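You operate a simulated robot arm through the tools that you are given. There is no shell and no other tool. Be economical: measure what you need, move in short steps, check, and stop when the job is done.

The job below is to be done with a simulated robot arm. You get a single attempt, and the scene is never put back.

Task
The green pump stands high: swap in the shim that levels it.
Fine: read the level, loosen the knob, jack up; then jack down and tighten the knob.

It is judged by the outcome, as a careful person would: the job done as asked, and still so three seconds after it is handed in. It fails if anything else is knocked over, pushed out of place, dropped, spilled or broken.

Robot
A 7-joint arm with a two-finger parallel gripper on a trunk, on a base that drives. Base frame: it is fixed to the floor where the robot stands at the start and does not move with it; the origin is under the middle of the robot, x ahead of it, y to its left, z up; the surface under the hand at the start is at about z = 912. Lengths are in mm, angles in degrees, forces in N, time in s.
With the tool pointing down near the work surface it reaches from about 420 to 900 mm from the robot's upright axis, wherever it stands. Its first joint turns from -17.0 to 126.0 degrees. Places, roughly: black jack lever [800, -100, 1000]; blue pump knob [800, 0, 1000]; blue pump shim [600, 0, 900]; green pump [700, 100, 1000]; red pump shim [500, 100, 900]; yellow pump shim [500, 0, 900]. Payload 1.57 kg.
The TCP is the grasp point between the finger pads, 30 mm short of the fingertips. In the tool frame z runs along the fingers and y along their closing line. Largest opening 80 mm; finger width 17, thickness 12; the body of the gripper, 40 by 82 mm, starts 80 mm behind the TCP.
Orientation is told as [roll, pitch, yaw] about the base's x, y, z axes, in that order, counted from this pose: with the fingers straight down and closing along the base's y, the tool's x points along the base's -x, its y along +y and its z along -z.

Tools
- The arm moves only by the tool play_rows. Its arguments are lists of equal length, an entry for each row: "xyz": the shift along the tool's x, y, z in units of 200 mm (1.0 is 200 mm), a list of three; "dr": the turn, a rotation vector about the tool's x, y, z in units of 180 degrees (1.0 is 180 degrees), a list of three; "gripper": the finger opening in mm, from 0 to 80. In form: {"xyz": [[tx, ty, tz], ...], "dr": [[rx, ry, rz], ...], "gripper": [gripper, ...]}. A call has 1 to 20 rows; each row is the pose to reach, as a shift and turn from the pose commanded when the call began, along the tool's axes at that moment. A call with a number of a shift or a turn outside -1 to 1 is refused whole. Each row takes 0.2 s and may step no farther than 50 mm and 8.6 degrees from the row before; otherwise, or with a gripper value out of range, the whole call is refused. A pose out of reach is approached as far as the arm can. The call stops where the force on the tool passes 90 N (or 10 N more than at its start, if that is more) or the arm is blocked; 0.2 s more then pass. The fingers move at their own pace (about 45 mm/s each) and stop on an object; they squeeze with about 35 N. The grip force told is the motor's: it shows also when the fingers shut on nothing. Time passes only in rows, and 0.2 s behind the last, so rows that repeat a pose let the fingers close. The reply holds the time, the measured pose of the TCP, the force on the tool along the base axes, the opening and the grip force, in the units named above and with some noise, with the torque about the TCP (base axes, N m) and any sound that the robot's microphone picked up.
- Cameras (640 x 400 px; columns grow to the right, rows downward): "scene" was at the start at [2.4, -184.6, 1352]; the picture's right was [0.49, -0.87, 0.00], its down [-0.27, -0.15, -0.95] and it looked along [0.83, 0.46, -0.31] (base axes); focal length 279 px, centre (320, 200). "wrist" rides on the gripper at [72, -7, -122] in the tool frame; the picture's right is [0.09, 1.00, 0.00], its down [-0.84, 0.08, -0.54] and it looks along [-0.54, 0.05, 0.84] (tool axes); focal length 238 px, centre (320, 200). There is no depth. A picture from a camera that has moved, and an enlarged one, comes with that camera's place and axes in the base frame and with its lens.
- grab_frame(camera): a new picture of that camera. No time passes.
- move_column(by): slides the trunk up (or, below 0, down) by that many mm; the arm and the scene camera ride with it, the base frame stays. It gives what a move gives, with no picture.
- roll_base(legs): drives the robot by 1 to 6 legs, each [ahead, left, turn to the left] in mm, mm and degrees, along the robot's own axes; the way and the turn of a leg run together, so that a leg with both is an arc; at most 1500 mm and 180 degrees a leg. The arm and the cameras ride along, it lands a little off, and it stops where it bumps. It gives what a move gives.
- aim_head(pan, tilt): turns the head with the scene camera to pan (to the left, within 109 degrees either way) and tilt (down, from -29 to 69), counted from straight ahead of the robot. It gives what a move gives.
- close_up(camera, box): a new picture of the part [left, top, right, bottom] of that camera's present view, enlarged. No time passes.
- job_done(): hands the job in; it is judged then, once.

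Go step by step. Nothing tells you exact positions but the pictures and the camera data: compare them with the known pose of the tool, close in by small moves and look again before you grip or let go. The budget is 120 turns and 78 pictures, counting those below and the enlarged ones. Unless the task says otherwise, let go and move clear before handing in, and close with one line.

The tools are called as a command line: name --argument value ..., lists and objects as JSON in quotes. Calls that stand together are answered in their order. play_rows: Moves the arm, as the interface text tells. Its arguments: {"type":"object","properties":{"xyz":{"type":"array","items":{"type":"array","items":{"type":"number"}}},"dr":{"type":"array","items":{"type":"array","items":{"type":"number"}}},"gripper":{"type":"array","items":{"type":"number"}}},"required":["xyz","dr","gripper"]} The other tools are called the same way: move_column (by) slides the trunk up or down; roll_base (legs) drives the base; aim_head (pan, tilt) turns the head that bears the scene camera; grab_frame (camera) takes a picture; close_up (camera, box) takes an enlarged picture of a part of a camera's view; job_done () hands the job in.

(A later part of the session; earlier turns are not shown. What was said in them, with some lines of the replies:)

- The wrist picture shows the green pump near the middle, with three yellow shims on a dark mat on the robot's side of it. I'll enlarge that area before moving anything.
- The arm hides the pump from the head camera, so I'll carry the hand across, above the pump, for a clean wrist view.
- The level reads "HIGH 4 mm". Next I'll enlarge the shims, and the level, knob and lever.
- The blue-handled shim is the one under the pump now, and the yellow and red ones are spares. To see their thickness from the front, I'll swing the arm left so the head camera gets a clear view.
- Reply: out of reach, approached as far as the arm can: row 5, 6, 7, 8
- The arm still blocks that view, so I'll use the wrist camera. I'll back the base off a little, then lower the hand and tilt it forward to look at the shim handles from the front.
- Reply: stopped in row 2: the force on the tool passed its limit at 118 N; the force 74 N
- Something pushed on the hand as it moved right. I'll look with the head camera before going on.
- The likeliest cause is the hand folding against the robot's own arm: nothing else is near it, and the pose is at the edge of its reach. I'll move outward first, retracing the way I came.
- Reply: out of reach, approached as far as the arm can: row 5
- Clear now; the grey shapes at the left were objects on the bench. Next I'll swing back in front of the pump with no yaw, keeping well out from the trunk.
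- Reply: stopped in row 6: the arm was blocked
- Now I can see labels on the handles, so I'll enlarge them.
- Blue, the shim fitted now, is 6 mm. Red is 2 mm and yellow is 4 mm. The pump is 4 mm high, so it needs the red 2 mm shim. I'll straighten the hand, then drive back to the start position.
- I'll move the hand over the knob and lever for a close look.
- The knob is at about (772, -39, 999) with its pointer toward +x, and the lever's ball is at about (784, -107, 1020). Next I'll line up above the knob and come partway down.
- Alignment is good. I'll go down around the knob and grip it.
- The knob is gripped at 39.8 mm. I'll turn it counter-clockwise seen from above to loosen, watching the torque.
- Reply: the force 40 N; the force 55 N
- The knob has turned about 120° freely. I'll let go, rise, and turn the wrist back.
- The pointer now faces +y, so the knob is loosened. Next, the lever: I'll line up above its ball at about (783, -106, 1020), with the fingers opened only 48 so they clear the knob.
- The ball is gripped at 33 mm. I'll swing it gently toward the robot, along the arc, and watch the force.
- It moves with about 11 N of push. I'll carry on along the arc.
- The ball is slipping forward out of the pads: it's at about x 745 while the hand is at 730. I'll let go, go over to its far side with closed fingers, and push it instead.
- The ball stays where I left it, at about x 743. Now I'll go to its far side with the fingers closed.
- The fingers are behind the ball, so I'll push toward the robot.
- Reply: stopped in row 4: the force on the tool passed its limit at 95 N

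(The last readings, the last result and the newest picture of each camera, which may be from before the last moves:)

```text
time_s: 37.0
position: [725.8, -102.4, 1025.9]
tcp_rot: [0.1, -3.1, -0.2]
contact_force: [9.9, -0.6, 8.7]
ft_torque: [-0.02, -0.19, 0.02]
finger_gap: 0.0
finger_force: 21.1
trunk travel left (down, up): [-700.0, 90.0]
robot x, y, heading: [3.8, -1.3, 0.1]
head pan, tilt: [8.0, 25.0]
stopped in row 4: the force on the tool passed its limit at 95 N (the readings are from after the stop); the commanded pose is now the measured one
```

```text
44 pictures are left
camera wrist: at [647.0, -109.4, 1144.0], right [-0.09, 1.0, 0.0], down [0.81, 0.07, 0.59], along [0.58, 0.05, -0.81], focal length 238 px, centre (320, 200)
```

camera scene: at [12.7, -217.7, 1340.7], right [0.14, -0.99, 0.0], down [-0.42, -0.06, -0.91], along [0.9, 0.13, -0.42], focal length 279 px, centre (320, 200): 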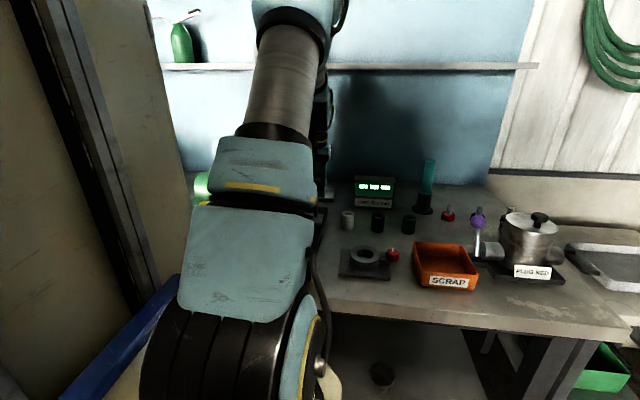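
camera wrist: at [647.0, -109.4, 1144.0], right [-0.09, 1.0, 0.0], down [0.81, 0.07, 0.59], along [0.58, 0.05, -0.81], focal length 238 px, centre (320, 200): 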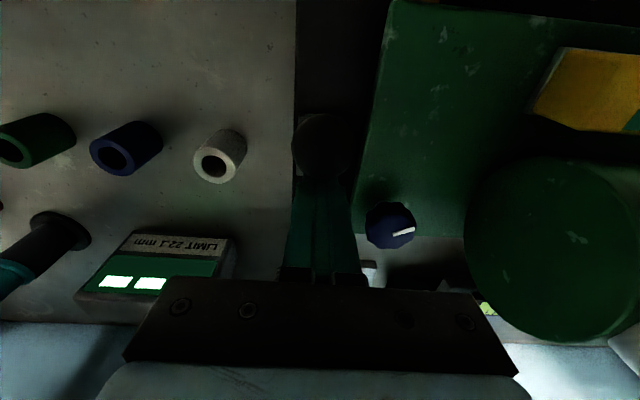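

The lever hit a firm stop at about the mirrored angle, so the jack should be up. I'll back off, rise, and look at the pump and shims.

play_rows --xyz '[[-0.08, 0, 0], [-0.08, 0, -0.2], [-0.08, 0, -0.4], [-0.08, 0, -0.6], [0.1, 0.1, -0.7], [0.3, 0.2, -0.7], [0.5, 0.3, -0.7], [0.7, 0.4, -0.7], [0.9, 0.5, -0.7], [1.0, 0.6, -0.6]]' --dr '[[0, 0.017, 0], [0, 0.017, 0], [0, 0.017, 0], [0, 0.017, 0], [0, 0.017, 0], [0, 0.017, 0], [0, 0.017, 0], [0, 0.017, 0], [0, 0.017, 0], [0, 0.017, 0]]' --gripper '[0, 0, 0, 0, 20, 40, 60, 60, 60, 60]'

grab_frame --camera "wrist"

close_up --camera "wrist" --box '[180, 40, 400, 260]'

```text
time_s: 39.2
position: [516.8, 18.5, 1134.3]
tcp_rot: [0.0, 0.4, -0.3]
contact_force: [-0.1, 0.7, 0.5]
ft_torque: [0.03, 0.0, 0.01]
finger_gap: 60.1
finger_force: 0.1
trunk travel left (down, up): [-700.0, 90.0]
robot x, y, heading: [1.0, -0.6, -0.3]
head pan, tilt: [8.0, 25.0]
```

```text
43 pictures are left
camera wrist: at [446.5, 11.0, 1257.5], right [-0.09, 1.0, 0.0], down [0.84, 0.07, 0.54], along [0.54, 0.05, -0.84], focal length 238 px, centre (320, 200)
```

wrist: 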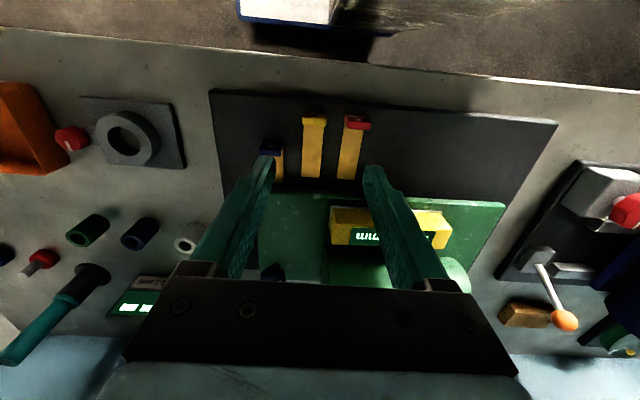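

```text
1.82 times, centred on (290, 150) of wrist
camera zoom: at [446.5, 11.0, 1257.5], right [-0.09, 1.0, 0.0], down [0.84, 0.07, 0.54], along [0.54, 0.05, -0.84], focal length 433 px, centre (374, 291)
```

zoom: 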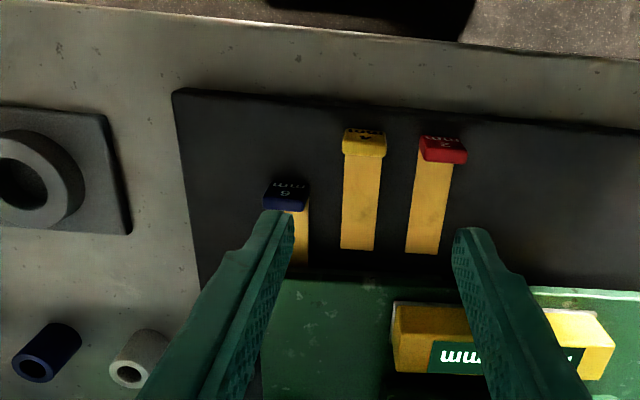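

I'll line up above the blue shim's handle at about (565, -43) and check before going lower.

play_rows --xyz '[[-0.12, -0.15, 0], [-0.24, -0.31, 0], [-0.24, -0.31, 0.2], [-0.24, -0.31, 0.4], [-0.24, -0.31, 0.52]]' --dr '[[0, 0, 0], [0, 0, 0], [0, 0, 0], [0, 0, 0], [0, 0, 0]]' --gripper '[48, 48, 48, 48, 48]'

grab_frame --camera "wrist"

close_up --camera "wrist" --box '[240, 60, 420, 220]'

```text
time_s: 40.5
position: [566.2, -44.8, 1030.9]
tcp_rot: [0.2, 0.3, -0.2]
contact_force: [-0.1, 0.5, -0.6]
ft_torque: [-0.01, -0.01, 0.0]
finger_gap: 48.0
finger_force: 0.1
trunk travel left (down, up): [-700.0, 90.0]
robot x, y, heading: [4.3, -1.8, -0.1]
head pan, tilt: [8.0, 25.0]
```

```text
41 pictures are left
camera wrist: at [494.1, -51.3, 1152.3], right [-0.09, 1.0, 0.0], down [0.84, 0.07, 0.54], along [0.54, 0.05, -0.84], focal length 238 px, centre (320, 200)
```

wrist: 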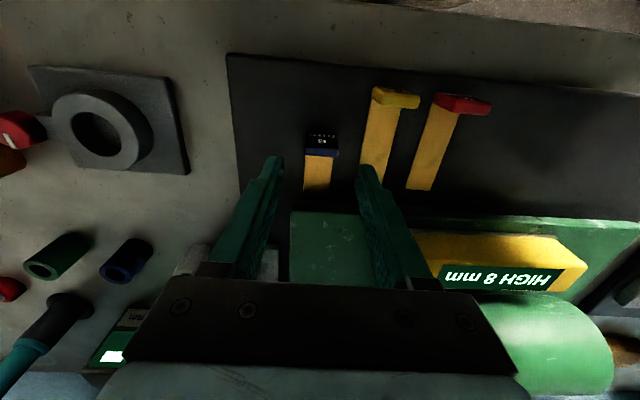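

```text
2.50 times, centred on (330, 140) of wrist
camera zoom: at [494.1, -51.3, 1152.3], right [-0.09, 1.0, 0.0], down [0.84, 0.07, 0.54], along [0.54, 0.05, -0.84], focal length 596 px, centre (295, 350)
```

zoom: 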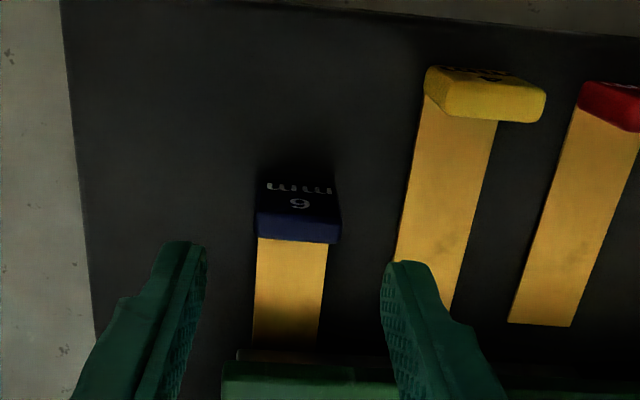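

The level now reads "HIGH 8 mm", so the jack is up. Next I'll go down over the blue handle and grip it.

play_rows --xyz '[[-0.02, 0.005, 0.1], [-0.02, 0.005, 0.2], [-0.02, 0.005, 0.3], [-0.02, 0.005, 0.345], [-0.02, 0.005, 0.345], [-0.02, 0.005, 0.345], [-0.02, 0.005, 0.345]]' --dr '[[0, 0, 0], [0, 0, 0], [0, 0, 0], [0, 0, 0], [0, 0, 0], [0, 0, 0], [0, 0, 0]]' --gripper '[46, 46, 46, 46, 25, 10, 10]'

grab_frame --camera "wrist"

```text
time_s: 42.0
position: [569.3, -42.3, 961.3]
tcp_rot: [0.1, 0.3, -0.2]
contact_force: [0.2, 2.1, -3.4]
ft_torque: [-0.21, 0.02, 0.02]
finger_gap: 29.6
finger_force: 30.1
trunk travel left (down, up): [-700.0, 90.0]
robot x, y, heading: [1.3, -0.7, 0.1]
head pan, tilt: [8.0, 25.0]
```

```text
39 pictures are left
camera wrist: at [497.7, -50.0, 1083.2], right [-0.09, 1.0, 0.0], down [0.84, 0.07, 0.54], along [0.54, 0.05, -0.84], focal length 238 px, centre (320, 200)
```

wrist: 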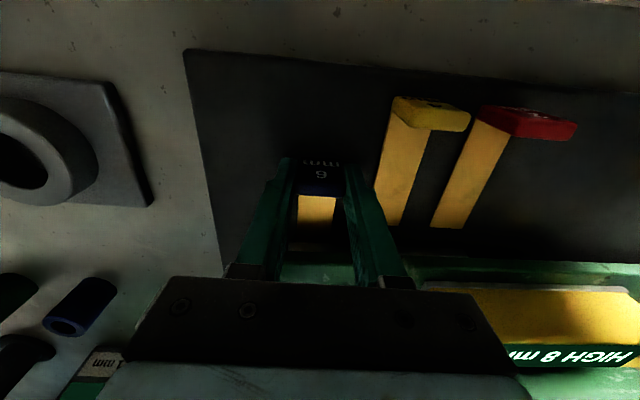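

Gripped at 29.6 mm. I'll pull it straight out toward the robot.

play_rows --xyz '[[0.1, 0, 0], [0.2, 0, 0], [0.3, 0, 0], [0.4, 0, 0], [0.5, 0, 0]]' --dr '[[0, 0, 0], [0, 0, 0], [0, 0, 0], [0, 0, 0], [0, 0, 0]]' --gripper '[10, 10, 10, 10, 10]'

grab_frame --camera "wrist"

```text
time_s: 43.2
position: [466.6, -42.5, 962.1]
tcp_rot: [0.1, 0.4, -0.3]
contact_force: [0.0, 0.2, -0.3]
ft_torque: [0.01, 0.03, 0.01]
finger_gap: 10.1
finger_force: 0.1
trunk travel left (down, up): [-700.0, 90.0]
robot x, y, heading: [4.6, 1.2, 0.0]
head pan, tilt: [8.0, 25.0]
```

```text
38 pictures are left
camera wrist: at [396.7, -48.9, 1084.5], right [-0.09, 1.0, 0.0], down [0.84, 0.07, 0.54], along [0.53, 0.05, -0.84], focal length 238 px, centre (320, 200)
```

wrist: 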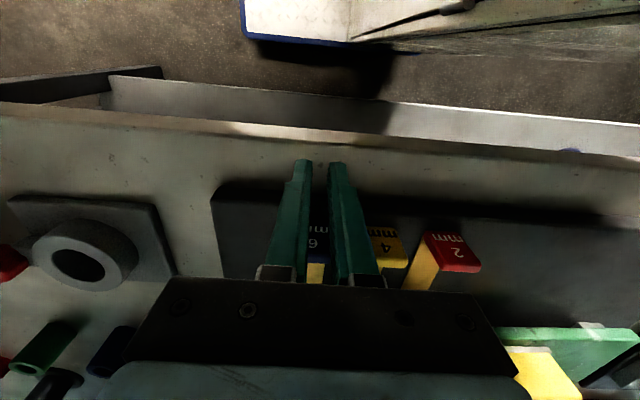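

The handle slipped out of the fingers partway. I'll rise and see how far the shim came.

play_rows --xyz '[[0, 0, -0.2], [0, 0, -0.4], [-0.1, 0, -0.5]]' --dr '[[0, 0, 0], [0, 0, 0], [0, 0, 0]]' --gripper '[48, 48, 48]'

close_up --camera "wrist" --box '[200, 80, 480, 280]'

```text
time_s: 44.0
position: [489.5, -41.2, 1061.1]
tcp_rot: [0.2, 0.3, -0.2]
contact_force: [0.7, -0.6, 0.2]
ft_torque: [0.01, 0.02, -0.02]
finger_gap: 47.7
finger_force: 0.0
trunk travel left (down, up): [-700.0, 90.0]
robot x, y, heading: [1.7, 2.2, -0.1]
head pan, tilt: [8.0, 25.0]
```

```text
2.00 times, centred on (340, 180) of wrist
camera zoom: at [418.2, -48.7, 1184.6], right [-0.09, 1.0, 0.0], down [0.84, 0.07, 0.54], along [0.54, 0.05, -0.84], focal length 477 px, centre (280, 240)
```

zoom: 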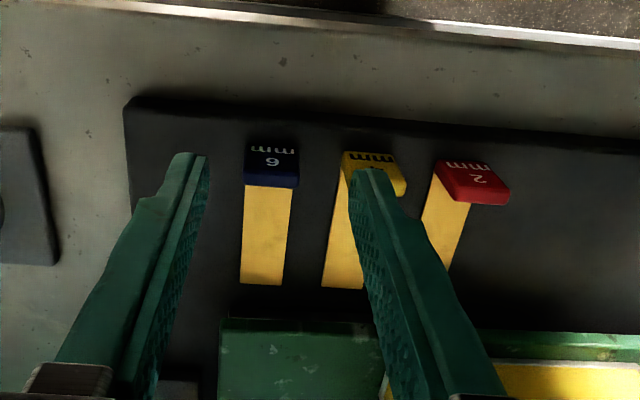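

The blue shim is fully out and lies in its lane next to yellow, with its handle at about (526, -43). I'll move it clear, to the right of red in the picture at y≈125, so the lane is free for red.

play_rows --xyz '[[-0.18, -0.01, 0.1], [-0.18, -0.01, 0.25], [-0.18, -0.01, 0.4], [-0.18, -0.01, 0.52], [-0.18, -0.01, 0.52], [-0.18, -0.01, 0.52], [-0.18, -0.01, 0.52]]' --dr '[[0, -0.002, 0], [0, -0.002, 0], [0, -0.002, 0], [0, -0.002, 0], [0, -0.002, 0], [0, -0.002, 0], [0, -0.002, 0]]' --gripper '[46, 46, 46, 46, 25, 5, 5]'

grab_frame --camera "wrist"

```text
time_s: 45.6
position: [525.4, -43.3, 958.0]
tcp_rot: [0.2, -0.1, -0.2]
contact_force: [-0.4, 9.9, -5.7]
ft_torque: [-0.19, -0.32, 0.09]
finger_gap: 29.8
finger_force: 29.5
trunk travel left (down, up): [-700.0, 90.0]
robot x, y, heading: [3.0, -2.2, 0.1]
head pan, tilt: [8.0, 25.0]
```

```text
36 pictures are left
camera wrist: at [453.4, -50.2, 1079.8], right [-0.09, 1.0, 0.0], down [0.84, 0.07, 0.54], along [0.54, 0.05, -0.84], focal length 238 px, centre (320, 200)
```

wrist: 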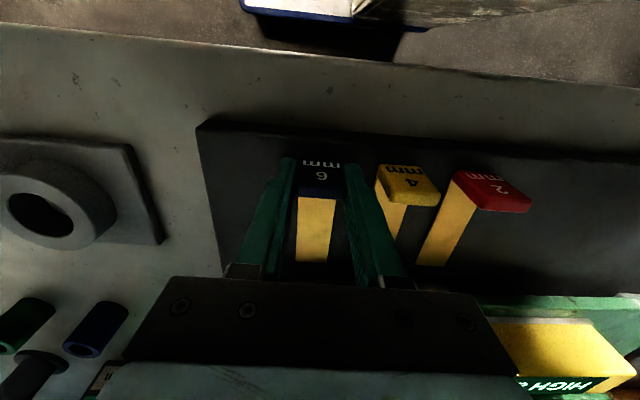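

play_rows --xyz '[[0, 0, -0.1], [0, 0, -0.2], [0, 0, -0.32], [0, 0.15, -0.32], [0, 0.3, -0.32], [0, 0.45, -0.32], [0, 0.6, -0.32], [0, 0.75, -0.32], [0, 0.85, -0.32]]' --dr '[[0, 0, 0], [0, 0, 0], [0, 0, 0], [0, 0, 0], [0, 0, 0], [0, 0, 0], [0, 0, 0], [0, 0, 0], [0, 0, 0]]' --gripper '[5, 5, 5, 5, 5, 5, 5, 5, 5]'

grab_frame --camera "wrist"

```text
time_s: 47.6
position: [525.5, 124.9, 1023.0]
tcp_rot: [0.1, -0.1, -0.3]
contact_force: [-0.5, -0.1, 1.0]
ft_torque: [-0.02, 0.02, -0.01]
finger_gap: 5.0
finger_force: 0.1
trunk travel left (down, up): [-700.0, 90.0]
robot x, y, heading: [0.5, -2.2, -0.1]
head pan, tilt: [8.0, 25.0]
```

```text
35 pictures are left
camera wrist: at [452.8, 117.9, 1144.7], right [-0.09, 1.0, 0.0], down [0.84, 0.07, 0.54], along [0.54, 0.05, -0.84], focal length 238 px, centre (320, 200)
```

wrist: 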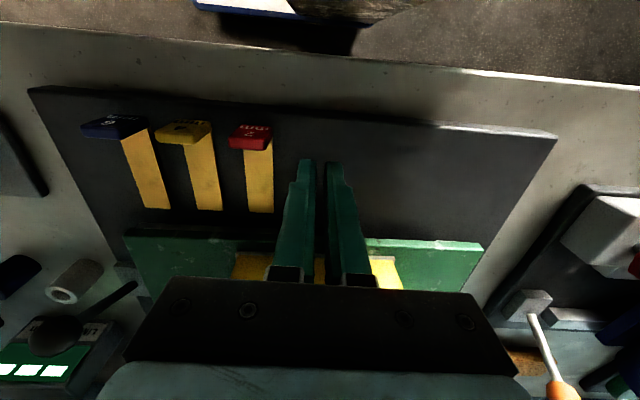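

The handle slipped out on lifting, and blue is still lying flat at about (526, -43). I'll turn the gripper 90° to pinch the handle front to back, which gives a positive hold for pulling and pushing.

play_rows --xyz '[[0, -0.07, -0.03], [0, -0.14, -0.06], [0, -0.21, -0.06], [0, -0.28, -0.06], [0, -0.35, -0.06], [0, -0.42, -0.06], [0, -0.49, -0.06], [0, -0.56, -0.06], [0, -0.63, -0.06], [0, -0.7, -0.06], [0, -0.77, -0.06], [-0.005, -0.835, -0.06]]' --dr '[[0, 0, -0.042], [0, 0, -0.084], [0, 0, -0.126], [0, 0, -0.168], [0, 0, -0.21], [0, 0, -0.252], [0, 0, -0.294], [0, 0, -0.336], [0, 0, -0.378], [0, 0, -0.42], [0, 0, -0.462], [0, 0, -0.5]]' --gripper '[34, 34, 34, 34, 34, 34, 34, 34, 34, 34, 34, 34]'

grab_frame --camera "wrist"

```text
time_s: 50.2
position: [525.3, -42.3, 1033.4]
tcp_rot: [-0.1, 0.0, 89.9]
contact_force: [0.5, 0.8, 0.2]
ft_torque: [-0.03, 0.03, -0.01]
finger_gap: 34.3
finger_force: 0.0
trunk travel left (down, up): [-700.0, 90.0]
robot x, y, heading: [2.0, -2.9, -0.2]
head pan, tilt: [8.0, 25.0]
```

```text
34 pictures are left
camera wrist: at [532.1, -113.9, 1156.2], right [-1.0, -0.09, 0.0], down [-0.08, 0.84, 0.54], along [-0.05, 0.54, -0.84], focal length 238 px, centre (320, 200)
```

wrist: 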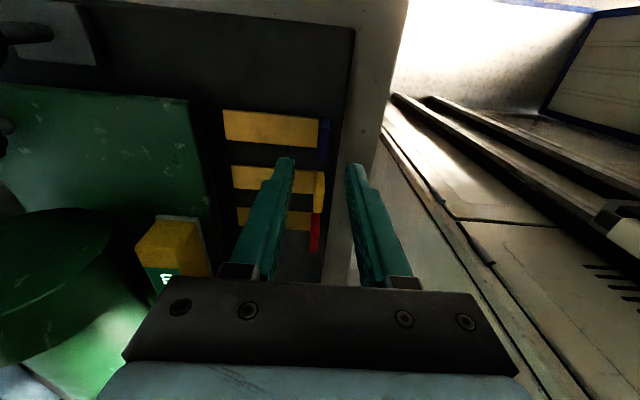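

close_up --camera "wrist" --box '[200, 80, 400, 260]'

```text
2.22 times, centred on (300, 170) of wrist
camera zoom: at [532.1, -113.9, 1156.2], right [-1.0, -0.09, 0.0], down [-0.08, 0.84, 0.54], along [-0.05, 0.54, -0.84], focal length 530 px, centre (364, 267)
```

zoom: 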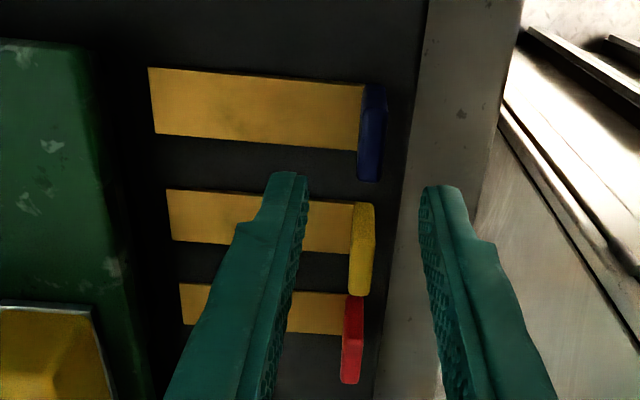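

The handle is right below at x≈523. I'll go down, pinch it front to back, and make a slow test lift of a few millimetres.

play_rows --xyz '[[0, 0.01, 0.12], [0, 0.01, 0.24], [0, 0.01, 0.32], [0, 0.01, 0.36], [0, 0.01, 0.36], [0, 0.01, 0.36], [0, 0.01, 0.36]]' --dr '[[0, 0, 0], [0, 0, 0], [0, 0, 0], [0, 0, 0], [0, 0, 0], [0, 0, 0], [0, 0, 0]]' --gripper '[34, 34, 34, 34, 15, 0, 0]'

play_rows --xyz '[[0, 0, -0.01], [0, 0, -0.02], [0, 0, -0.03], [0, 0, -0.04], [0, 0, -0.05], [0, 0, -0.05]]' --dr '[[0, 0, 0], [0, 0, 0], [0, 0, 0], [0, 0, 0], [0, 0, 0], [0, 0, 0]]' --gripper '[0, 0, 0, 0, 0, 0]'

grab_frame --camera "wrist"

```text
time_s: 51.9
position: [524.0, -40.8, 960.4]
tcp_rot: [-0.1, -0.2, 89.7]
contact_force: [-0.6, 1.0, -4.7]
ft_torque: [0.05, -0.01, 0.13]
finger_gap: 9.9
finger_force: 25.8
trunk travel left (down, up): [-700.0, 90.0]
robot x, y, heading: [1.9, -0.7, -0.1]
head pan, tilt: [8.0, 25.0]
```

```text
time_s: 53.2
position: [525.1, -41.4, 970.8]
tcp_rot: [0.0, -0.2, 89.8]
contact_force: [-0.5, -2.1, -21.4]
ft_torque: [0.01, 0.06, 0.13]
finger_gap: 9.5
finger_force: 28.0
trunk travel left (down, up): [-700.0, 90.0]
robot x, y, heading: [3.6, 0.2, -0.1]
head pan, tilt: [8.0, 25.0]
```

```text
32 pictures are left
camera wrist: at [530.4, -114.0, 1093.3], right [-1.0, -0.09, 0.0], down [-0.07, 0.84, 0.54], along [-0.05, 0.54, -0.84], focal length 238 px, centre (320, 200)
```

wrist: 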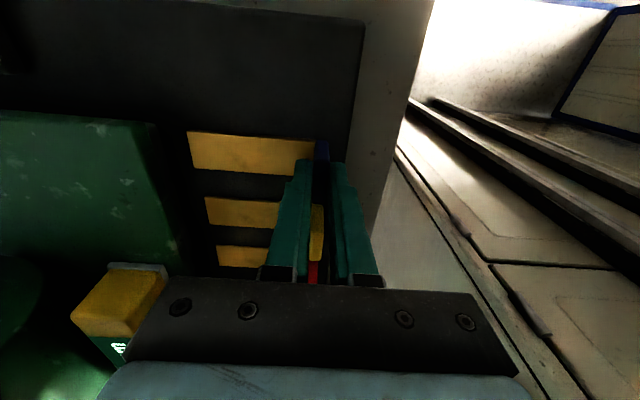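

Lifting meets a steady 21 N of resistance, and blue stopped level with yellow and red. So the shims run on slides along x, each in its own lane, and blue is already fully withdrawn. I'll set it back down, let go, and go to red.

play_rows --xyz '[[0, 0, 0.025], [0, 0, 0.05], [0, 0, 0.05], [0, 0, 0.05], [0, 0, -0.1], [0, 0, -0.3]]' --dr '[[0, 0, 0], [0, 0, 0], [0, 0, 0], [0, 0, 0], [0, 0, 0], [0, 0, 0]]' --gripper '[0, 0, 34, 34, 34, 34]'

play_rows --xyz '[[-0.1, 0, 0], [-0.2, 0, 0], [-0.3, 0, 0], [-0.4, 0, 0], [-0.52, 0, 0]]' --dr '[[0, 0, 0], [0, 0, 0], [0, 0, 0], [0, 0, 0], [0, 0, 0]]' --gripper '[34, 34, 34, 34, 34]'

grab_frame --camera "wrist"

```text
time_s: 54.6
position: [523.9, -41.2, 1032.8]
tcp_rot: [-0.1, -0.2, 89.8]
contact_force: [0.2, 0.4, -0.1]
ft_torque: [0.02, 0.03, -0.01]
finger_gap: 34.2
finger_force: 0.0
trunk travel left (down, up): [-700.0, 90.0]
robot x, y, heading: [4.0, -1.3, -0.3]
head pan, tilt: [8.0, 25.0]
```

```text
time_s: 55.9
position: [524.4, 61.6, 1032.3]
tcp_rot: [0.0, -0.1, 89.7]
contact_force: [0.1, -0.2, -1.1]
ft_torque: [0.03, -0.02, 0.01]
finger_gap: 33.9
finger_force: 0.0
trunk travel left (down, up): [-700.0, 90.0]
robot x, y, heading: [2.2, 0.8, -0.3]
head pan, tilt: [8.0, 25.0]
```

```text
31 pictures are left
camera wrist: at [530.1, -10.4, 1153.9], right [-1.0, -0.09, 0.0], down [-0.07, 0.84, 0.54], along [-0.05, 0.54, -0.84], focal length 238 px, centre (320, 200)
```

wrist: 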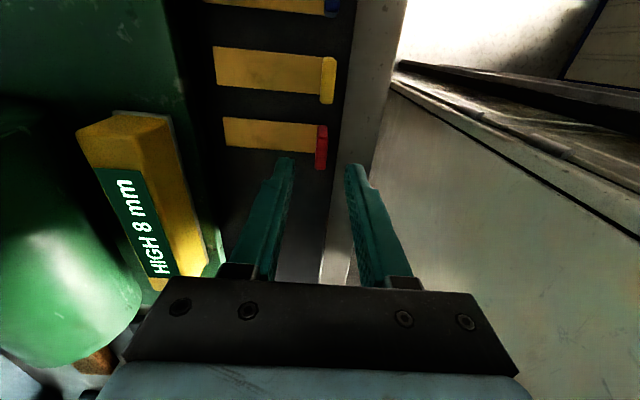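

I'll pinch the red handle and test it gently in the same way, with a tiny lift, before pushing it in.

play_rows --xyz '[[-0.02, 0.012, 0.12], [-0.02, 0.012, 0.24], [-0.02, 0.012, 0.32], [-0.02, 0.012, 0.36], [-0.02, 0.012, 0.36], [-0.02, 0.012, 0.36], [-0.02, 0.012, 0.36]]' --dr '[[0, 0, 0], [0, 0, 0], [0, 0, 0], [0, 0, 0], [0, 0, 0], [0, 0, 0], [0, 0, 0]]' --gripper '[34, 34, 34, 34, 15, 0, 0]'

play_rows --xyz '[[0, 0, -0.01], [0, 0, -0.015], [0, 0, -0.015]]' --dr '[[0, 0, 0], [0, 0, 0], [0, 0, 0]]' --gripper '[0, 0, 0]'

```text
time_s: 57.5
position: [521.4, 66.2, 958.8]
tcp_rot: [-0.1, -0.1, 89.8]
contact_force: [0.8, 0.2, -2.6]
ft_torque: [-0.08, -0.05, 0.16]
finger_gap: 9.7
finger_force: 25.5
trunk travel left (down, up): [-700.0, 90.0]
robot x, y, heading: [1.7, 0.3, -0.2]
head pan, tilt: [8.0, 25.0]
```

```text
time_s: 58.2
position: [522.4, 67.8, 962.2]
tcp_rot: [0.0, 0.0, 89.8]
contact_force: [3.0, 0.7, -21.1]
ft_torque: [0.03, -0.02, 0.08]
finger_gap: 9.6
finger_force: 27.9
trunk travel left (down, up): [-700.0, 90.0]
robot x, y, heading: [2.1, -1.5, -0.1]
head pan, tilt: [8.0, 25.0]
```

Same resistance, so red is on a slide too. I'll lower back and push it straight in under the pump, about 48 mm, to where blue was seated.

play_rows --xyz '[[0, 0, 0.015], [0, -0.04, 0.015], [0, -0.08, 0.015], [0, -0.12, 0.015], [0, -0.16, 0.015], [0, -0.2, 0.015], [0, -0.235, 0.015], [0, -0.235, 0.015]]' --dr '[[0, 0, 0], [0, 0, 0], [0, 0, 0], [0, 0, 0], [0, 0, 0], [0, 0, 0], [0, 0, 0], [0, 0, 0]]' --gripper '[0, 0, 0, 0, 0, 0, 0, 0]'

grab_frame --camera "wrist"

```text
time_s: 60.0
position: [568.4, 66.2, 962.0]
tcp_rot: [0.0, -0.2, 89.9]
contact_force: [-8.8, -8.0, 48.0]
ft_torque: [-0.12, -0.02, -0.1]
finger_gap: 9.5
finger_force: 28.1
trunk travel left (down, up): [-700.0, 90.0]
robot x, y, heading: [3.1, -0.2, 0.0]
head pan, tilt: [8.0, 25.0]
```

```text
30 pictures are left
camera wrist: at [573.7, -6.1, 1083.6], right [-1.0, -0.09, 0.0], down [-0.08, 0.84, 0.54], along [-0.04, 0.54, -0.84], focal length 238 px, centre (320, 200)
```

wrist: 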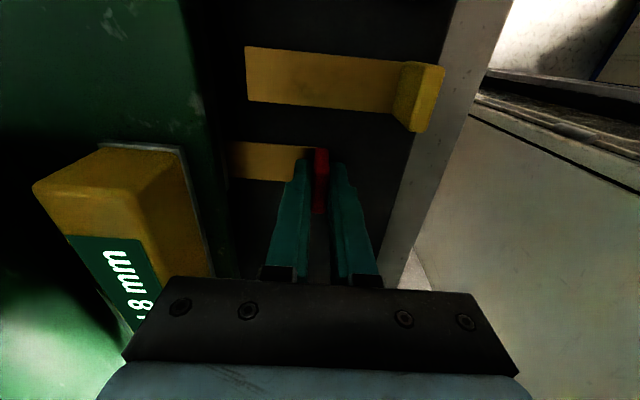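

Red moved in. I'll ease the downward pressure and nudge on to feel for the seat.

play_rows --xyz '[[0, 0, -0.012], [0, -0.015, -0.012], [0, -0.03, -0.012], [0, -0.03, -0.012]]' --dr '[[0, 0, 0], [0, 0, 0], [0, 0, 0], [0, 0, 0]]' --gripper '[0, 0, 0, 0]'

```text
time_s: 61.0
position: [569.5, 66.7, 960.8]
tcp_rot: [0.4, 0.0, 89.8]
contact_force: [-48.4, 0.3, 2.7]
ft_torque: [0.12, -0.15, 0.03]
finger_gap: 10.0
finger_force: 27.9
trunk travel left (down, up): [-700.0, 90.0]
robot x, y, heading: [2.5, 2.0, 0.2]
head pan, tilt: [8.0, 25.0]
```

It's against a firm stop at x≈569, the same place blue sat. I'll let go, rise, and turn back to yaw 0.

play_rows --xyz '[[0, 0.015, 0], [0, 0, 0], [0, 0, 0], [0, 0, -0.2], [0, 0, -0.4], [0, 0, -0.6]]' --dr '[[0, 0, 0], [0, 0, 0], [0, 0, 0], [0, 0, 0], [0, 0, 0], [0, 0, 0]]' --gripper '[0, 24, 24, 30, 30, 30]'

play_rows --xyz '[[0.04, 0.05, -0.05], [0.08, 0.1, -0.1], [0.12, 0.15, -0.15], [0.16, 0.2, -0.2], [0.2, 0.25, -0.2], [0.2, 0.25, -0.2], [0.2, 0.25, -0.2], [0.2, 0.25, -0.2], [0.2, 0.25, -0.2], [0.2, 0.25, -0.2], [0.2, 0.25, -0.2]]' --dr '[[0, 0, 0.0455], [0, 0, 0.091], [0, 0, 0.1365], [0, 0, 0.182], [0, 0, 0.2275], [0, 0, 0.273], [0, 0, 0.3185], [0, 0, 0.364], [0, 0, 0.4095], [0, 0, 0.455], [0, 0, 0.4995]]' --gripper '[50, 70, 80, 80, 80, 80, 80, 80, 80, 80, 80]'

close_up --camera "wrist" --box '[170, 60, 450, 260]'

```text
time_s: 62.5
position: [576.8, 66.7, 1083.6]
tcp_rot: [-0.2, -0.2, 89.9]
contact_force: [0.4, 0.1, -0.1]
ft_torque: [0.0, 0.02, -0.01]
finger_gap: 30.0
finger_force: 0.1
trunk travel left (down, up): [-700.0, 90.0]
robot x, y, heading: [4.3, -0.6, 0.3]
head pan, tilt: [8.0, 25.0]
```

```text
time_s: 64.8
position: [525.0, 26.6, 1122.7]
tcp_rot: [0.1, -0.1, -0.3]
contact_force: [-0.4, -0.4, -0.2]
ft_torque: [-0.01, 0.0, 0.0]
finger_gap: 79.8
finger_force: 0.0
trunk travel left (down, up): [-700.0, 90.0]
robot x, y, heading: [4.6, -0.1, -0.3]
head pan, tilt: [8.0, 25.0]
```

```text
2.00 times, centred on (310, 160) of wrist
camera zoom: at [452.2, 19.3, 1244.6], right [-0.09, 1.0, 0.0], down [0.84, 0.07, 0.54], along [0.54, 0.05, -0.84], focal length 477 px, centre (340, 280)
```

zoom: 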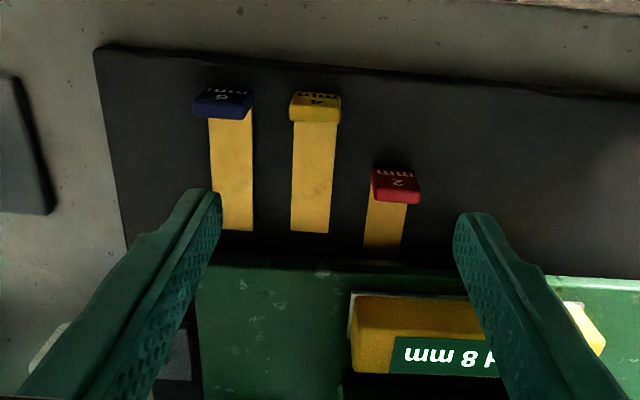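

Red is seated and blue is fully out beside yellow. Next, the jack goes down: I'll go to the robot's side of the lever's ball with closed fingers.

play_rows --xyz '[[-0.13, -0.13, 0], [-0.26, -0.26, 0], [-0.39, -0.39, 0], [-0.52, -0.52, 0], [-0.62, -0.645, 0]]' --dr '[[0, 0, 0], [0, 0, 0], [0, 0, 0], [0, 0, 0], [0, 0, 0]]' --gripper '[60, 30, 0, 0, 0]'

grab_frame --camera "wrist"

```text
time_s: 66.0
position: [647.9, -101.9, 1122.5]
tcp_rot: [0.2, -0.1, -0.1]
contact_force: [-0.8, 0.1, 0.3]
ft_torque: [-0.02, -0.05, 0.02]
finger_gap: 0.0
finger_force: 12.4
trunk travel left (down, up): [-700.0, 90.0]
robot x, y, heading: [1.6, 2.8, 0.0]
head pan, tilt: [8.0, 25.0]
```

```text
28 pictures are left
camera wrist: at [575.7, -109.2, 1244.2], right [-0.09, 1.0, 0.0], down [0.84, 0.07, 0.54], along [0.54, 0.05, -0.84], focal length 238 px, centre (320, 200)
```

wrist: 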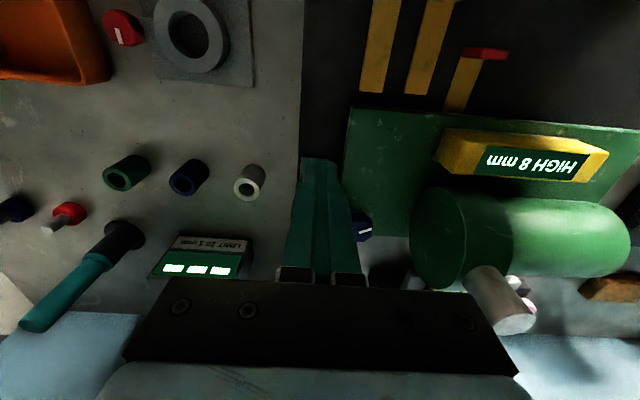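

The ball is hidden behind the fingers, as expected for x≈700. I'll go down and push it away from the robot along its arc.

play_rows --xyz '[[-0.02, 0, 0.16], [-0.03, 0, 0.32], [-0.03, 0, 0.49]]' --dr '[[0, 0, 0], [0, 0, 0], [0, 0, 0]]' --gripper '[0, 0, 0]'

play_rows --xyz '[[-0.04, 0, 0], [-0.08, 0, 0], [-0.12, 0, -0.01], [-0.17, 0, -0.015], [-0.22, 0, -0.02], [-0.27, 0, -0.02], [-0.32, 0, -0.02], [-0.36, 0, -0.01], [-0.4, 0, 0], [-0.44, 0, 0.01]]' --dr '[[0, 0, 0], [0, 0, 0], [0, 0, 0], [0, 0, 0], [0, 0, 0], [0, 0, 0], [0, 0, 0], [0, 0, 0], [0, 0, 0], [0, 0, 0]]' --gripper '[0, 0, 0, 0, 0, 0, 0, 0, 0, 0]'

grab_frame --camera "wrist"

```text
time_s: 66.8
position: [654.3, -102.5, 1023.9]
tcp_rot: [0.3, -0.1, -0.1]
contact_force: [0.9, 0.4, 0.4]
ft_torque: [0.0, -0.03, 0.0]
finger_gap: 0.0
finger_force: 20.8
trunk travel left (down, up): [-700.0, 90.0]
robot x, y, heading: [2.7, -0.7, -0.1]
head pan, tilt: [8.0, 25.0]
```

```text
time_s: 69.0
position: [742.3, -102.8, 1023.0]
tcp_rot: [0.2, -0.1, -0.2]
contact_force: [-4.1, 1.6, 1.1]
ft_torque: [0.03, 0.08, 0.06]
finger_gap: 0.0
finger_force: 21.3
trunk travel left (down, up): [-700.0, 90.0]
robot x, y, heading: [4.7, 2.5, 0.0]
head pan, tilt: [8.0, 25.0]
```

```text
27 pictures are left
camera wrist: at [670.5, -109.9, 1144.9], right [-0.09, 1.0, 0.0], down [0.84, 0.07, 0.54], along [0.54, 0.05, -0.84], focal length 238 px, centre (320, 200)
```

wrist: 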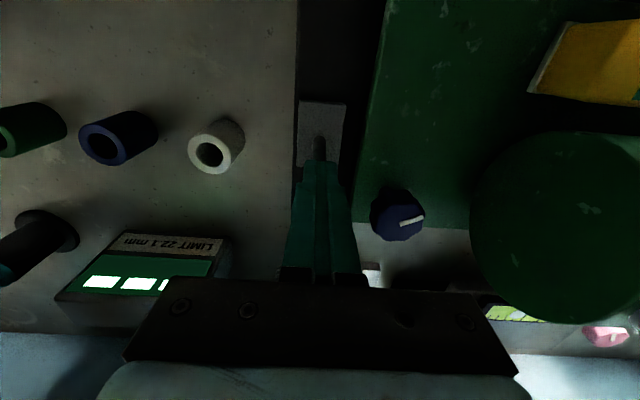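

play_rows --xyz '[[-0.03, 0, 0.01], [-0.06, 0, 0.02], [-0.09, 0, 0.03], [-0.12, 0, 0.035], [-0.15, 0, 0.035]]' --dr '[[0, 0, 0], [0, 0, 0], [0, 0, 0], [0, 0, 0], [0, 0, 0]]' --gripper '[0, 0, 0, 0, 0]'

```text
time_s: 70.0
position: [749.5, -102.9, 1019.3]
tcp_rot: [-0.1, 1.5, -0.3]
contact_force: [-39.2, -0.6, 34.1]
ft_torque: [-0.18, 0.92, 0.06]
finger_gap: 0.0
finger_force: 20.7
trunk travel left (down, up): [-700.0, 90.0]
robot x, y, heading: [3.0, -0.9, -0.3]
head pan, tilt: [8.0, 25.0]
stopped in row 4: the force on the tool passed its limit at 96 N (the readings are from after the stop); the commanded pose is now the measured one
```

Hit the end stop. I'll back off, rise, and read the level and lever.

play_rows --xyz '[[0.05, 0, 0], [0.08, 0, -0.2], [0.12, 0.05, -0.4], [0.16, 0.15, -0.6], [0.2, 0.25, -0.8], [0.25, 0.35, -1.0]]' --dr '[[0, -0.008, 0], [0, -0.008, 0], [0, -0.008, 0], [0, -0.008, 0], [0, -0.008, 0], [0, -0.008, 0]]' --gripper '[0, 0, 20, 40, 60, 80]'

grab_frame --camera "wrist"

close_up --camera "wrist" --box '[200, 20, 460, 220]'

```text
time_s: 71.4
position: [709.2, -32.3, 1216.3]
tcp_rot: [0.1, -0.1, -0.2]
contact_force: [0.9, 0.0, 0.1]
ft_torque: [0.02, 0.01, -0.02]
finger_gap: 79.7
finger_force: 0.4
trunk travel left (down, up): [-700.0, 90.0]
robot x, y, heading: [1.3, 3.4, -0.2]
head pan, tilt: [8.0, 25.0]
```

```text
26 pictures are left
camera wrist: at [636.9, -39.6, 1338.5], right [-0.09, 1.0, 0.0], down [0.84, 0.07, 0.54], along [0.54, 0.05, -0.84], focal length 238 px, centre (320, 200)
```

wrist: 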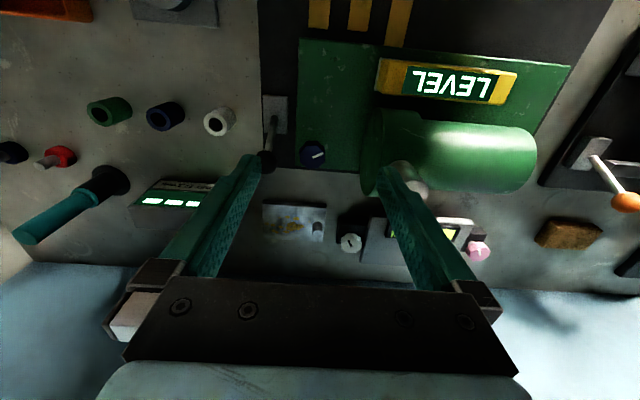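

```text
2.00 times, centred on (330, 120) of wrist
camera zoom: at [636.9, -39.6, 1338.5], right [-0.09, 1.0, 0.0], down [0.84, 0.07, 0.54], along [0.54, 0.05, -0.84], focal length 477 px, centre (300, 360)
```

zoom: 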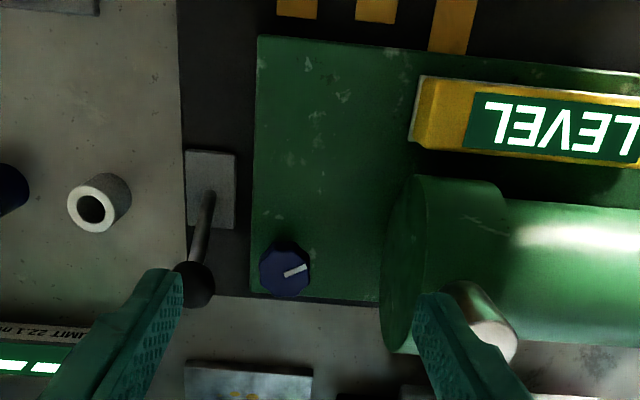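

The display reads "LEVEL". Next is tightening the knob: I'll come over it at the same yaw I let go at, about +120°.

play_rows --xyz '[[-0.16, -0.017, 0], [-0.319, -0.034, 0], [-0.319, -0.034, 0.05], [-0.319, -0.034, 0.1], [-0.319, -0.034, 0.15], [-0.319, -0.034, 0.2], [-0.319, -0.034, 0.25], [-0.319, -0.034, 0.3], [-0.319, -0.034, 0.35], [-0.319, -0.034, 0.4], [-0.319, -0.034, 0.5], [-0.319, -0.034, 0.6], [-0.319, -0.034, 0.65], [-0.319, -0.034, 0.7], [-0.319, -0.034, 0.7]]' --dr '[[0, 0, -0.0447], [0, 0, -0.0893], [0, 0, -0.134], [0, 0, -0.1787], [0, 0, -0.2233], [0, 0, -0.268], [0, 0, -0.3127], [0, 0, -0.3573], [0, 0, -0.402], [0, 0, -0.4467], [0, 0, -0.4913], [0, 0, -0.536], [0, 0, -0.5807], [0, 0, -0.6253], [0, 0, -0.67]]' --gripper '[54, 54, 54, 54, 54, 54, 54, 54, 54, 54, 54, 54, 54, 54, 54]'

grab_frame --camera "wrist"

```text
time_s: 74.6
position: [773.1, -39.5, 1077.1]
tcp_rot: [-0.2, 0.0, 120.7]
contact_force: [0.8, 0.1, -1.4]
ft_torque: [0.0, 0.0, 0.0]
finger_gap: 53.6
finger_force: 0.1
trunk travel left (down, up): [-700.0, 90.0]
robot x, y, heading: [2.3, -3.1, -0.1]
head pan, tilt: [8.0, 25.0]
```

```text
24 pictures are left
camera wrist: at [816.0, -99.0, 1199.3], right [-0.81, -0.59, 0.0], down [-0.49, 0.68, 0.54], along [-0.31, 0.44, -0.84], focal length 238 px, centre (320, 200)
```

wrist: 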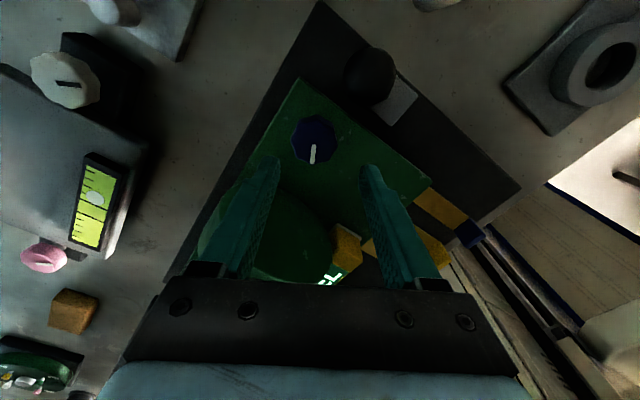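

play_rows --xyz '[[0.01, -0.005, 0.13], [0.01, -0.005, 0.26], [0.01, -0.005, 0.385], [0.01, -0.005, 0.385], [0.01, -0.005, 0.385], [0.01, -0.005, 0.385]]' --dr '[[0, 0, 0], [0, 0, 0], [0, 0, 0], [0, 0, 0], [0, 0, 0], [0, 0, 0]]' --gripper '[54, 54, 54, 30, 15, 15]'

play_rows --xyz '[[0, 0, 0], [0, 0, 0], [0, 0, 0], [0, 0, 0], [0, 0, 0], [0, 0, 0], [0, 0, 0]]' --dr '[[0, 0, 0.045], [0, 0, 0.09], [0, 0, 0.135], [0, 0, 0.18], [0, 0, 0.225], [0, 0, 0.27], [0, 0, 0.315]]' --gripper '[15, 15, 15, 15, 15, 15, 15]'

```text
time_s: 76.0
position: [778.6, -38.9, 1000.1]
tcp_rot: [-0.4, -0.1, 120.5]
contact_force: [26.8, 12.6, -5.2]
ft_torque: [-0.09, 0.07, -0.09]
finger_gap: 41.5
finger_force: 15.0
trunk travel left (down, up): [-700.0, 90.0]
robot x, y, heading: [2.8, 3.6, -0.1]
head pan, tilt: [8.0, 25.0]
```

```text
time_s: 77.6
position: [775.9, -43.6, 998.9]
tcp_rot: [-0.2, -0.1, 63.6]
contact_force: [22.6, -10.7, 5.9]
ft_torque: [-0.1, -0.11, -0.13]
finger_gap: 38.5
finger_force: 23.3
trunk travel left (down, up): [-700.0, 90.0]
robot x, y, heading: [1.8, -2.1, -0.3]
head pan, tilt: [8.0, 25.0]
```

play_rows --xyz '[[-0.006, -0.013, 0], [-0.006, -0.013, 0], [-0.006, -0.013, 0], [-0.006, -0.013, 0], [-0.006, -0.013, 0], [-0.006, -0.013, 0], [-0.006, -0.013, 0], [-0.006, -0.013, 0]]' --dr '[[0, 0, 0.045], [0, 0, 0.09], [0, 0, 0.135], [0, 0, 0.18], [0, 0, 0.225], [0, 0, 0.27], [0, 0, 0.315], [0, 0, 0.35]]' --gripper '[15, 15, 15, 15, 15, 15, 15, 15]'

grab_frame --camera "wrist"

```text
time_s: 79.4
position: [779.4, -38.0, 999.8]
tcp_rot: [0.2, -0.5, 0.7]
contact_force: [-4.2, 13.6, -8.5]
ft_torque: [-0.14, -0.4, 0.54]
finger_gap: 39.7
finger_force: 45.1
trunk travel left (down, up): [-700.0, 90.0]
robot x, y, heading: [0.6, 0.7, 0.1]
head pan, tilt: [8.0, 25.0]
```

```text
23 pictures are left
camera wrist: at [707.4, -46.4, 1121.6], right [-0.1, 0.99, 0.0], down [0.83, 0.09, 0.55], along [0.54, 0.06, -0.84], focal length 238 px, centre (320, 200)
```

wrist: 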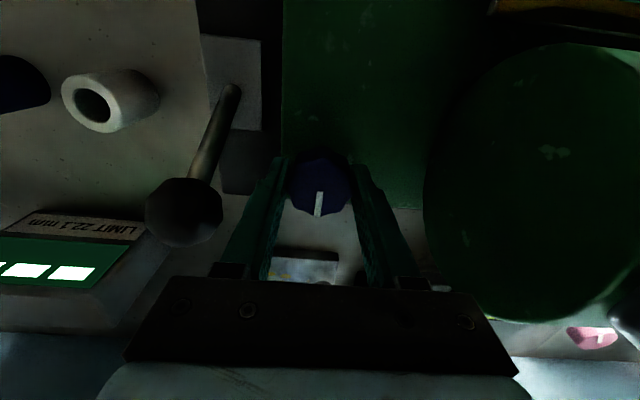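

The pointer is back at +x and the torque is rising. I'll turn a touch more to seat it.

play_rows --xyz '[[0, 0, 0], [0, 0, 0], [0, 0, 0]]' --dr '[[0, 0, 0.03], [0, 0, 0.06], [0, 0, 0.08]]' --gripper '[15, 15, 15]'

grab_frame --camera "wrist"

```text
time_s: 80.2
position: [779.8, -38.4, 1000.7]
tcp_rot: [0.4, -0.1, -13.6]
contact_force: [-0.1, 24.7, -1.7]
ft_torque: [-0.16, -0.11, 0.07]
finger_gap: 38.5
finger_force: 44.2
trunk travel left (down, up): [-700.0, 90.0]
robot x, y, heading: [1.5, -0.4, 0.0]
head pan, tilt: [8.0, 25.0]
```

```text
22 pictures are left
camera wrist: at [706.9, -28.1, 1122.5], right [0.15, 0.99, 0.0], down [0.83, -0.13, 0.55], along [0.54, -0.08, -0.84], focal length 238 px, centre (320, 200)
```

wrist: 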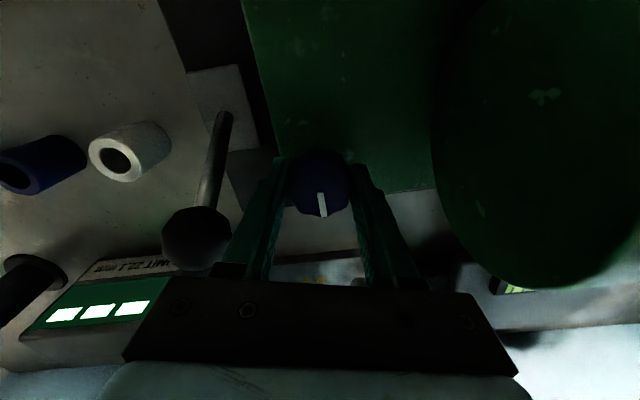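

The fingers slipped slightly on the knob, so it's at its stop and tight. I'll let go, rise, and check everything.

play_rows --xyz '[[0, 0, 0], [0, 0, 0], [0, 0, -0.2], [0, 0, -0.4], [0.1, 0, -0.6], [0.2, 0, -0.8], [0.3, 0, -1.0]]' --dr '[[0, 0, 0], [0, 0, 0], [0, 0, 0], [0, 0, 0], [0, 0, -0.035], [0, 0, -0.076], [0, 0, -0.076]]' --gripper '[54, 54, 54, 54, 60, 70, 80]'

close_up --camera "wrist" --box '[200, 0, 500, 220]'

```text
time_s: 81.8
position: [719.2, -27.3, 1199.5]
tcp_rot: [0.0, -0.1, 0.0]
contact_force: [0.8, -0.1, -0.6]
ft_torque: [0.01, 0.06, 0.03]
finger_gap: 80.1
finger_force: 0.0
trunk travel left (down, up): [-700.0, 90.0]
robot x, y, heading: [0.9, 0.9, -0.1]
head pan, tilt: [8.0, 25.0]
```

```text
1.82 times, centred on (350, 110) of wrist
camera zoom: at [647.3, -34.3, 1321.6], right [-0.09, 1.0, 0.0], down [0.84, 0.08, 0.54], along [0.54, 0.05, -0.84], focal length 433 px, centre (266, 364)
```

zoom: 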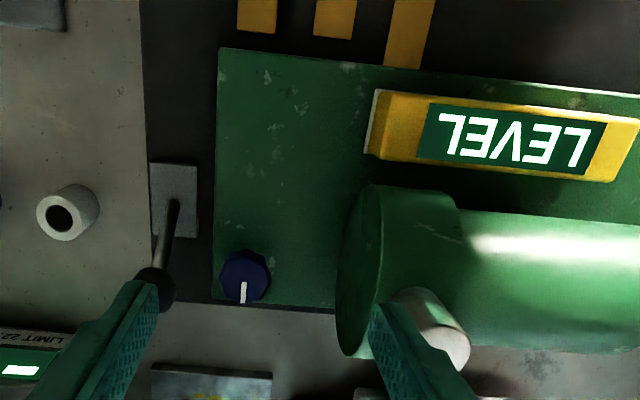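

The display reads "LEVEL", the lever is down, the knob's pointer is back at its original tight mark, and the hand is clear. I'm handing the job in.

job_done

```text
The job is handed in.
```

The green pump now reads "LEVEL" with the red 2 mm shim in place of the blue 6 mm one; the jack is down, the knob is tight, and nothing else was disturbed that I could see.
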